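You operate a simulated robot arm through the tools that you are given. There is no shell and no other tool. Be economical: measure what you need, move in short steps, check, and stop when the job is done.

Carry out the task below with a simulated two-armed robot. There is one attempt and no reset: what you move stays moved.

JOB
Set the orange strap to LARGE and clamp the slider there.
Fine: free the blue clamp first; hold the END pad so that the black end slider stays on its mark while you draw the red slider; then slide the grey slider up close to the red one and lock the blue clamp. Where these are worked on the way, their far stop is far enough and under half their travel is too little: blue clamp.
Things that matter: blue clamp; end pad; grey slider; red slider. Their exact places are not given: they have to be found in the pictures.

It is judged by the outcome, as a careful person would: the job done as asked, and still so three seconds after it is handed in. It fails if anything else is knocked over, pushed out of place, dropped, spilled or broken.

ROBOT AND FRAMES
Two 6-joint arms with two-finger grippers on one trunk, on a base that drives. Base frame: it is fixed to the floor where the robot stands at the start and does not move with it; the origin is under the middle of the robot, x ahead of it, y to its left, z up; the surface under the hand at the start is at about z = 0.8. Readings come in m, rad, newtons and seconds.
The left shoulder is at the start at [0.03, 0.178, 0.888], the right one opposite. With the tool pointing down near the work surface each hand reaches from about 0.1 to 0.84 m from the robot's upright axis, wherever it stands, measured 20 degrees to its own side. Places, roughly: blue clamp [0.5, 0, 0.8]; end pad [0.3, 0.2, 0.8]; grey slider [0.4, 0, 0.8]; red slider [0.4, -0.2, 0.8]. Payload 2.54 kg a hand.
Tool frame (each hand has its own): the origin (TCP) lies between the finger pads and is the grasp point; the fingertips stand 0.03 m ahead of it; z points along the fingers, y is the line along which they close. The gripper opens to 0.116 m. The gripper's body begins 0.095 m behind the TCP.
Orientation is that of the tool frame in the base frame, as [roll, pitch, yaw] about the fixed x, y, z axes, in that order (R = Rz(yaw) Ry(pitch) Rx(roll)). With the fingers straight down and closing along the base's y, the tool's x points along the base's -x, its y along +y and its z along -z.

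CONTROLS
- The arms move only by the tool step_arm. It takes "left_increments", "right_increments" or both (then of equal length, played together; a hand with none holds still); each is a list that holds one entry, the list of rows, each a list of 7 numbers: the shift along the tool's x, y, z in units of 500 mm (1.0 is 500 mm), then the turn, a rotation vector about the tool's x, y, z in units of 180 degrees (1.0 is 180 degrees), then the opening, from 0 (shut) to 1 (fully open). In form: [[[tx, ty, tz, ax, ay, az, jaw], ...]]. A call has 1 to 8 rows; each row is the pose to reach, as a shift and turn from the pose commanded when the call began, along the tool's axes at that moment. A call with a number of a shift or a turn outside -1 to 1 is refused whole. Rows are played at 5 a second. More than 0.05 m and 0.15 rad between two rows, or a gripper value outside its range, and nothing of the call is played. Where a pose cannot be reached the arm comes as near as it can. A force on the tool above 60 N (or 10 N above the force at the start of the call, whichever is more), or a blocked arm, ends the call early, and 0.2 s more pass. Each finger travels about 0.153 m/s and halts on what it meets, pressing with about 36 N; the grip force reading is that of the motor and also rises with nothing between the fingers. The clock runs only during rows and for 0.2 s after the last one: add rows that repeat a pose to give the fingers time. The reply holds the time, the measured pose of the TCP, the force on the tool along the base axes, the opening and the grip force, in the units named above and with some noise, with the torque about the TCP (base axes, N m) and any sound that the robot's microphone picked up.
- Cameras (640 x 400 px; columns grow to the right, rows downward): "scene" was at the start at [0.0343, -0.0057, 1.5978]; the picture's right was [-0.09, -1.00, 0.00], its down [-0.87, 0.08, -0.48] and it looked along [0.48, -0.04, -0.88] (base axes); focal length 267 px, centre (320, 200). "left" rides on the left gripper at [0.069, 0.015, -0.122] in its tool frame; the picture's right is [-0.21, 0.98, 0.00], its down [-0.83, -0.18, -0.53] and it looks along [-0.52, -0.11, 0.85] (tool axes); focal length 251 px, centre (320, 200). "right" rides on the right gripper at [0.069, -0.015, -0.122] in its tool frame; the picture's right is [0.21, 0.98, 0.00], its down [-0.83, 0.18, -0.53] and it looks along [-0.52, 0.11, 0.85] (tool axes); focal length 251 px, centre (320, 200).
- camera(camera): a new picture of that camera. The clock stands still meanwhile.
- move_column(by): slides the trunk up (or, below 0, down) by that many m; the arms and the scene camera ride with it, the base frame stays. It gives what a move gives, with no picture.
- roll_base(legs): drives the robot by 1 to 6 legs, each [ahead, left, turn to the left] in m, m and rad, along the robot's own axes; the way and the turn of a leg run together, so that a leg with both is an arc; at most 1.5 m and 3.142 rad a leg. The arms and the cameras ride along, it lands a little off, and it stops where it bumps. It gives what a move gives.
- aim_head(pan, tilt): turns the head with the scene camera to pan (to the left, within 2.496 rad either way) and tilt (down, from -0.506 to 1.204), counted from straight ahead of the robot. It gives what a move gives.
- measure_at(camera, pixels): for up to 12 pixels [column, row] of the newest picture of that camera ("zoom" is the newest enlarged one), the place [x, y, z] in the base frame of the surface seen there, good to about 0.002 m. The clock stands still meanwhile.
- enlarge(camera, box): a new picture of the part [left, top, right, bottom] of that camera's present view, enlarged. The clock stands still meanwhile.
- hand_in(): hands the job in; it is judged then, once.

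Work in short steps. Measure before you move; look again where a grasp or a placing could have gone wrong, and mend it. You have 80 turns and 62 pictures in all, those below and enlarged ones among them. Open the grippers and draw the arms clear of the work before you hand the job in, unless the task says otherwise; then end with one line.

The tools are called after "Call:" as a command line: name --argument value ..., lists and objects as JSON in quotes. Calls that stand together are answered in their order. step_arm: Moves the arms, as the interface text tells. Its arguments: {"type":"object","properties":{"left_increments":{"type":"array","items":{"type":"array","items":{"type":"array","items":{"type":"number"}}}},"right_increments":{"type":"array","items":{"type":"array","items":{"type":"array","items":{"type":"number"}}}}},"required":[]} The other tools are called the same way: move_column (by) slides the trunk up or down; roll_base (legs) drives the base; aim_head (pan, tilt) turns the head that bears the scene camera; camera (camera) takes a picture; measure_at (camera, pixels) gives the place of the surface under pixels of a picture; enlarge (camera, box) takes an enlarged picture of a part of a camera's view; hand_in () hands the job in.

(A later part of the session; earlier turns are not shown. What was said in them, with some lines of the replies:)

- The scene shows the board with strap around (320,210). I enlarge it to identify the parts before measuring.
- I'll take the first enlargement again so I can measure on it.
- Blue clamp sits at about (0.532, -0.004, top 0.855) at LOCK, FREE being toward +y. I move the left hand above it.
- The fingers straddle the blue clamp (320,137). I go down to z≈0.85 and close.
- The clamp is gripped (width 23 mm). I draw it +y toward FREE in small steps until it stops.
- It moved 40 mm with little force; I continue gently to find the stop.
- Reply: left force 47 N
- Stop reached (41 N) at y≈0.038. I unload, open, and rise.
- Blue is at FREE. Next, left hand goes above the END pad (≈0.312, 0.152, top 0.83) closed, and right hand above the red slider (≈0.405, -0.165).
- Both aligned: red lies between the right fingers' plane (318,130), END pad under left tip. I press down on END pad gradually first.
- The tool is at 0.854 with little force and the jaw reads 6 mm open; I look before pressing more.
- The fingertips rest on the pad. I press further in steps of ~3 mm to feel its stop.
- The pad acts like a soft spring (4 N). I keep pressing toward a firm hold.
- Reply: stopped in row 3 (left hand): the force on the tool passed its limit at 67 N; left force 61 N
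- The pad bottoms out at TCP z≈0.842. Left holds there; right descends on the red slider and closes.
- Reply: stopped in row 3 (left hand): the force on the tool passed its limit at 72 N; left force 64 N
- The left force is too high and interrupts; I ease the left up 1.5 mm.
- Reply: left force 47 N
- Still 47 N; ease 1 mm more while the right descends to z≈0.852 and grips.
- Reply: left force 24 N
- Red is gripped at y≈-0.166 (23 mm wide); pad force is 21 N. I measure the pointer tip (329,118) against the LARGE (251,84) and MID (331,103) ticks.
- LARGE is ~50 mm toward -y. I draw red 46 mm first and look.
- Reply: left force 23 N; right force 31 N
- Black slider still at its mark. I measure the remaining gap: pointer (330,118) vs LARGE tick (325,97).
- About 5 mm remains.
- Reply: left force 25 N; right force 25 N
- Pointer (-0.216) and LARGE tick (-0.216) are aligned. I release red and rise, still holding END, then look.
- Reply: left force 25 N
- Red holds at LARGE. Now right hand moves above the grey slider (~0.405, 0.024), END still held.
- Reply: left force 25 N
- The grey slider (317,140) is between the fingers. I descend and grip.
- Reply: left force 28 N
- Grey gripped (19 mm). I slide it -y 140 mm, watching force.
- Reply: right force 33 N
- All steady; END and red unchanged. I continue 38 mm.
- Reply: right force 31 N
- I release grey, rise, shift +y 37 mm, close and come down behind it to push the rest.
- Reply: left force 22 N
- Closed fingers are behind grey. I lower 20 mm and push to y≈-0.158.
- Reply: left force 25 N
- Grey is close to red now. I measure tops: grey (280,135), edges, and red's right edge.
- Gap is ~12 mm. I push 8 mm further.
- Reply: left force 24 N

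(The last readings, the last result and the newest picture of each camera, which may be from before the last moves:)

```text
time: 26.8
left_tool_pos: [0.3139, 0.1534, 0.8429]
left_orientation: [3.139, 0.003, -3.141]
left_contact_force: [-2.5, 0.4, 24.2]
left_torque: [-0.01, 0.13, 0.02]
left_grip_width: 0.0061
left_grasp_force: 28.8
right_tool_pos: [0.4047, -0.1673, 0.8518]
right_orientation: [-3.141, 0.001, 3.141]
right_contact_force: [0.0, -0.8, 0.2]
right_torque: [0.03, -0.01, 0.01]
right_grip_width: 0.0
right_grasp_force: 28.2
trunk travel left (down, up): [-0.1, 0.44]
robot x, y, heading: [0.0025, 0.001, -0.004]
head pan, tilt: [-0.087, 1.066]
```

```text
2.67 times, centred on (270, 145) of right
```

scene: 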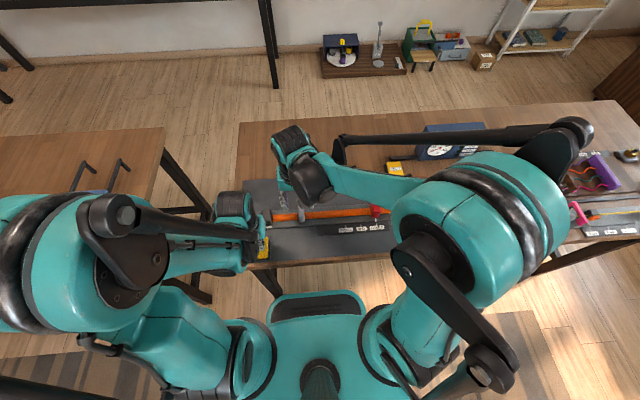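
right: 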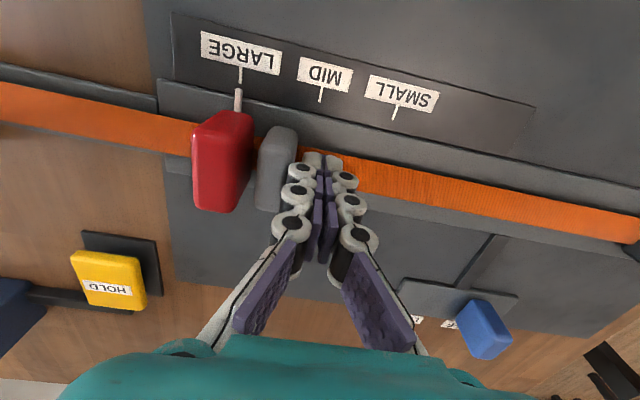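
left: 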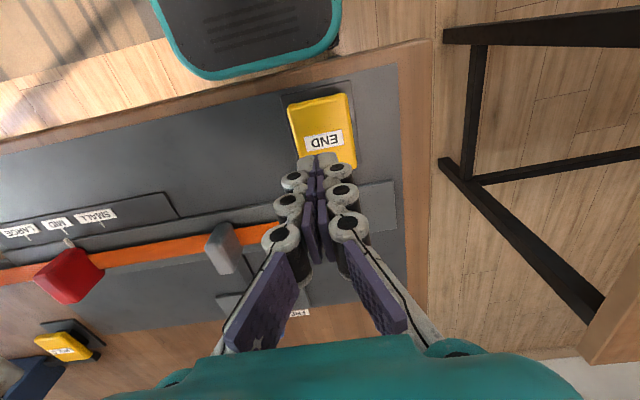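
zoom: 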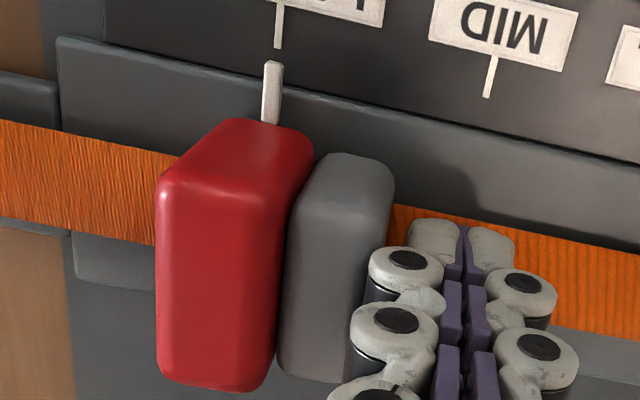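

Grey sits ~4 mm from red, pointer still on LARGE. Now I retract the right hand upward and move above the blue clamp (0.531, 0.038).

Call:
step_arm --right_increments '[[[0, 0.02, 0, 0, 0, 0, 0], [0, 0.02, -0.09, 0, 0, 0, 0], [0, 0.02, -0.18, 0, 0, 0, 0.5], [-0.06, 0.09, -0.2, 0, 0, 0, 0.6], [-0.12, 0.16, -0.2, 0, 0, 0, 0.6], [-0.18, 0.23, -0.2, 0, 0, 0, 0.6], [-0.22, 0.31, -0.2, 0, 0, 0, 0.6], [-0.254, 0.38, -0.2, 0, 0, 0, 0.6]]]'

Call:
enlarge --camera "scene" --box '[230, 150, 410, 270]'

Call:
camera --camera "right"

```text
time: 28.6
left_tool_pos: [0.3144, 0.1548, 0.8436]
left_orientation: [3.139, 0.002, -3.14]
left_contact_force: [-2.1, -0.2, 21.4]
left_torque: [0.02, 0.11, 0.04]
left_grip_width: 0.0061
left_grasp_force: 28.6
right_tool_pos: [0.5298, 0.0255, 0.952]
right_orientation: [3.141, 0.003, 3.141]
right_contact_force: [0.6, -0.4, 0.7]
right_torque: [0.0, -0.01, 0.0]
right_grip_width: 0.0697
right_grasp_force: 0.1
trunk travel left (down, up): [-0.1, 0.44]
robot x, y, heading: [-0.002, -0.0012, 0.004]
head pan, tilt: [-0.087, 1.066]
```

```text
3.33 times, centred on (320, 210) of scene
```

zoom: 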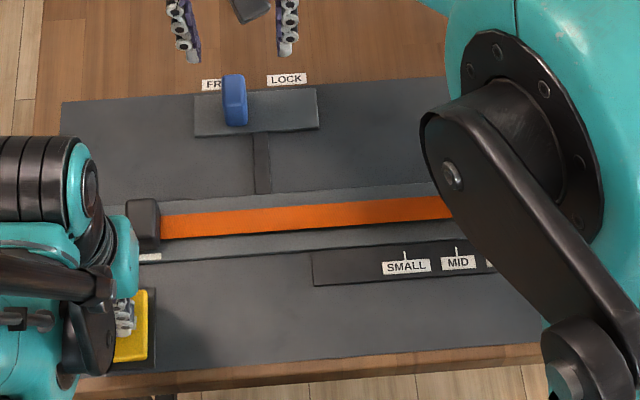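

```text
27 pictures are left
```

right: 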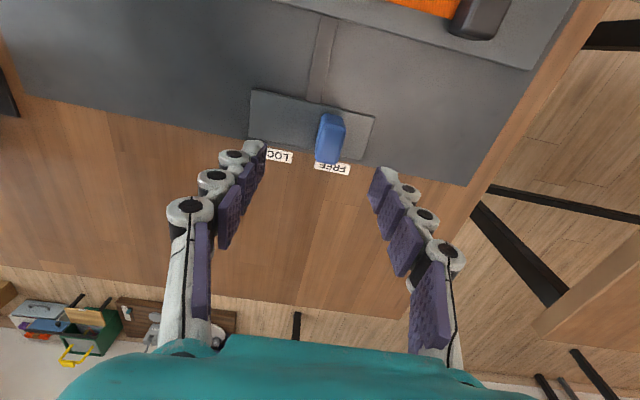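

I shift +y 12 mm to centre over the clamp, lower to z≈0.85 and grip it.

Call:
step_arm --right_increments '[[[0, 0.025, 0, 0, 0, 0, 0.6], [0, 0.025, 0.07, 0, 0, 0, 0.6], [0, 0.025, 0.14, 0, 0, 0, 0.6], [0, 0.025, 0.204, 0, 0, 0, 0.6], [0, 0.025, 0.204, 0, 0, 0, 0.6], [0, 0.025, 0.204, 0, 0, 0, 0.1], [0, 0.025, 0.204, 0, 0, 0, 0.1]]]'

```text
time: 30.2
left_tool_pos: [0.3153, 0.1538, 0.8432]
left_orientation: [3.141, 0.003, 3.14]
left_contact_force: [-3.5, -0.6, 25.8]
left_torque: [0.01, 0.15, 0.0]
left_grip_width: 0.006
left_grasp_force: 29.0
right_tool_pos: [0.5317, 0.0366, 0.8517]
right_orientation: [-3.141, 0.001, -3.141]
right_contact_force: [-1.0, -0.8, -4.9]
right_torque: [-0.03, -0.07, -0.21]
right_grip_width: 0.0231
right_grasp_force: 45.1
trunk travel left (down, up): [-0.1, 0.44]
robot x, y, heading: [0.0012, 0.0035, 0.005]
head pan, tilt: [-0.087, 1.066]
```

Clamp gripped. I slide it -y toward LOCK until its stop (~40 mm).

Call:
step_arm --right_increments '[[[0, -0.02, 0, 0, 0, 0, 0.1], [0, -0.04, 0, 0, 0, 0, 0.1], [0, -0.06, 0, 0, 0, 0, 0.1], [0, -0.078, 0, 0, 0, 0, 0.1], [0, -0.086, 0, 0, 0, 0, 0.1], [0, -0.094, 0, 0, 0, 0, 0.1], [0, -0.094, 0, 0, 0, 0, 0.1]]]'

Call:
camera --camera "right"

```text
time: 31.8
left_tool_pos: [0.3127, 0.1554, 0.8429]
left_orientation: [-3.14, 0.005, -3.141]
left_contact_force: [1.3, -16.6, 34.6]
left_torque: [-0.48, 0.02, 0.04]
left_grip_width: 0.0058
left_grasp_force: 28.8
right_tool_pos: [0.5304, -0.004, 0.851]
right_orientation: [3.134, 0.0, -3.135]
right_contact_force: [-5.9, 48.9, -7.7]
right_torque: [0.81, -0.52, -0.36]
right_grip_width: 0.023
right_grasp_force: 45.0
trunk travel left (down, up): [-0.1, 0.44]
robot x, y, heading: [-0.0019, -0.0005, 0.002]
head pan, tilt: [-0.087, 1.066]
```

```text
26 pictures are left
```

right: 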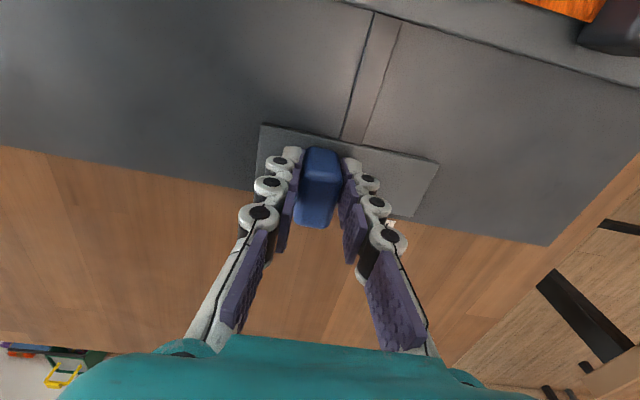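

LOCK stop reached (49 N, y≈-0.004). I unload, open, rise and pull the right arm back to a clear place on its side.

Call:
step_arm --right_increments '[[[0, 0.013, 0, 0, 0, 0, 0.1], [0, 0.013, 0, 0, 0, 0, 0.4], [0, 0.013, 0, 0, 0, 0, 0.6], [0, 0.013, -0.08, 0, 0, 0, 0.6], [0, 0.013, -0.16, 0, 0, 0, 0.6], [0, 0.013, -0.24, 0, 0, 0, 0.6], [0, -0.06, -0.3, 0, 0, 0, 0.6], [0.04, -0.13, -0.35, 0, 0, 0, 0.6]]]'

Call:
step_arm --right_increments '[[[0.04, -0.08, 0, 0, 0, 0, 0.6], [0.08, -0.16, 0, 0, 0, 0, 0.6], [0.12, -0.24, 0, 0, 0, 0, 0.6], [0.14, -0.32, 0, 0, 0, 0, 0.6]]]'

Call:
camera --camera "right"

Call:
enlarge --camera "scene" --box '[230, 150, 410, 270]'

```text
time: 33.6
left_tool_pos: [0.3138, 0.1532, 0.8424]
left_orientation: [-3.141, 0.004, -3.141]
left_contact_force: [-3.2, 6.2, 31.3]
left_torque: [0.17, 0.07, 0.0]
left_grip_width: 0.0061
left_grasp_force: 29.0
right_tool_pos: [0.5116, -0.076, 1.025]
right_orientation: [-3.141, 0.002, -3.141]
right_contact_force: [1.1, -0.8, 0.7]
right_torque: [0.03, -0.01, -0.06]
right_grip_width: 0.0693
right_grasp_force: 0.0
trunk travel left (down, up): [-0.1, 0.44]
robot x, y, heading: [0.0053, 0.0027, -0.002]
head pan, tilt: [-0.087, 1.066]
```

```text
time: 34.6
left_tool_pos: [0.3151, 0.1524, 0.8441]
left_orientation: [3.141, 0.004, -3.141]
left_contact_force: [-4.1, 1.0, 26.2]
left_torque: [-0.02, 0.11, 0.03]
left_grip_width: 0.006
left_grasp_force: 28.6
right_tool_pos: [0.4421, -0.2359, 1.0257]
right_orientation: [-3.14, 0.001, -3.14]
right_contact_force: [0.2, -0.1, 0.8]
right_torque: [0.02, -0.02, -0.03]
right_grip_width: 0.0696
right_grasp_force: 0.0
trunk travel left (down, up): [-0.1, 0.44]
robot x, y, heading: [-0.0017, 0.0005, 0.002]
head pan, tilt: [-0.087, 1.066]
```

```text
25 pictures are left
```

right: 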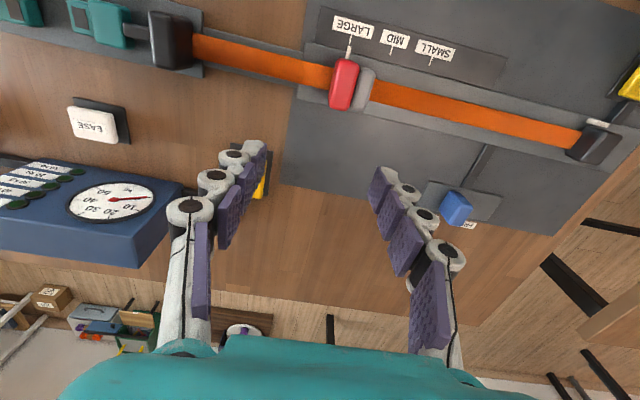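

```text
3.33 times, centred on (320, 210) of scene
```

zoom: 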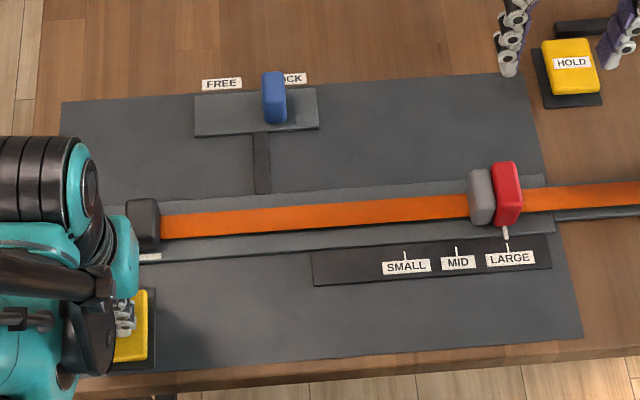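

All in place; blue at LOCK. Now lift the left hand off END, open and draw it clear.

Call:
step_arm --left_increments '[[[0, 0, -0.02, 0, 0, 0, 0], [0, 0, -0.06, 0, 0, 0, 0], [0, 0, -0.14, 0, 0, 0, 0], [0, 0, -0.22, 0, 0, 0, 0.3], [0, 0.05, -0.3, 0, 0, 0, 0.5], [-0.03, 0.1, -0.36, 0, 0, 0, 0.5], [-0.06, 0.14, -0.4, 0, 0, 0, 0.5]]]'

Call:
enlarge --camera "scene" --box '[230, 150, 410, 270]'

Call:
enlarge --camera "right" --box '[280, 0, 480, 125]'

Call:
measure_at --camera "zoom" --pixels '[[222, 145], [219, 155], [226, 120], [226, 112]]'

```text
time: 36.2
left_tool_pos: [0.3457, 0.2249, 1.0418]
left_orientation: [3.14, 0.002, 3.14]
left_contact_force: [-0.2, 0.7, 0.5]
left_torque: [-0.03, 0.04, -0.03]
left_grip_width: 0.0579
left_grasp_force: 0.2
right_tool_pos: [0.4456, -0.2349, 1.0242]
right_orientation: [3.141, -0.001, -3.141]
right_contact_force: [-0.3, 0.3, -0.2]
right_torque: [0.02, 0.0, 0.01]
right_grip_width: 0.0697
right_grasp_force: 0.0
trunk travel left (down, up): [-0.1, 0.44]
robot x, y, heading: [-0.0012, 0.0027, 0.006]
head pan, tilt: [-0.087, 1.066]
```

```text
3.33 times, centred on (320, 210) of scene
```

zoom: 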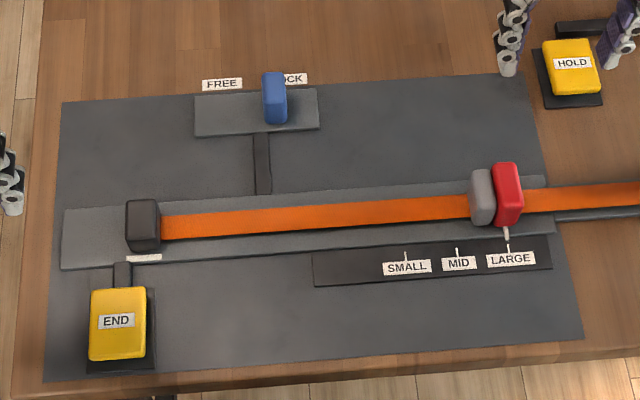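

```text
3.20 times, centred on (380, 62) of right
```

zoom: 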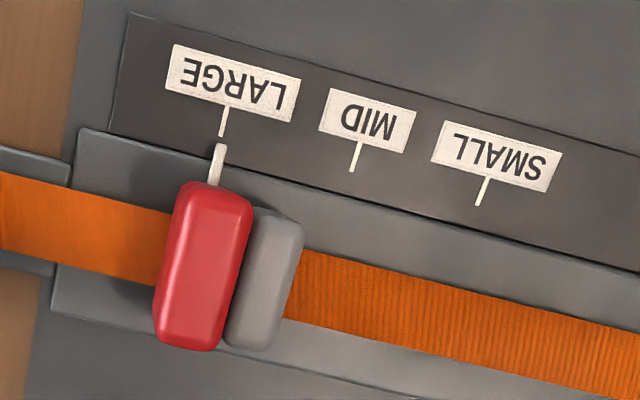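

```text
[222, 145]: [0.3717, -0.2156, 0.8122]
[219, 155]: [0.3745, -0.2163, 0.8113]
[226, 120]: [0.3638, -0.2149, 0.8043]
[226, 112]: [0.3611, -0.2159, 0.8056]
```

The black slider looks within ~2 mm of where it was; I check it against its mark.

Call:
enlarge --camera "scene" --box '[250, 195, 290, 245]'

Call:
camera --camera "left"

```text
8.00 times, centred on (270, 220) of scene
```

zoom: 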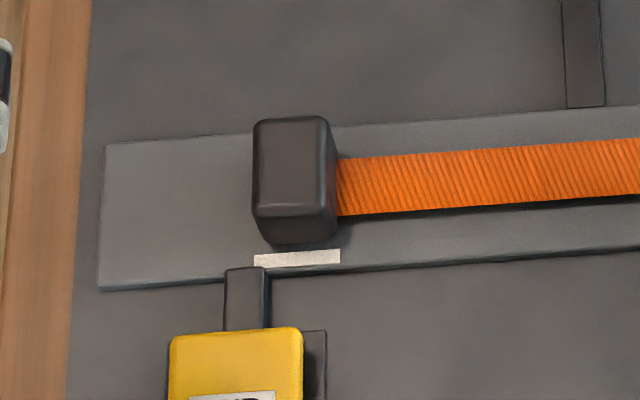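

```text
20 pictures are left
```

left: 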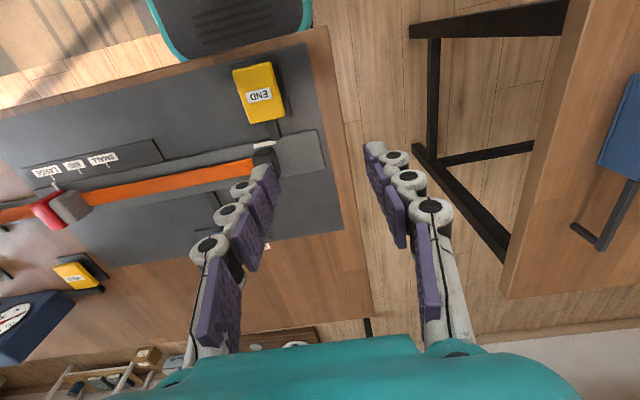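

The black slider's base (≈262–338) lies within the mark (254–340), so it is on its mark; red at LARGE, grey close by, blue at LOCK, and both hands clear and open. I hand in.

Call:
hand_in

```text
The job is handed in.
```

The strap is set to LARGE. The red pointer lines up with the LARGE tick, the grey slider sits about 4 mm from the red one and the blue clamp is against its LOCK stop. The black end slider is still on its mark. Both grippers are open and clear, and the job is handed in.
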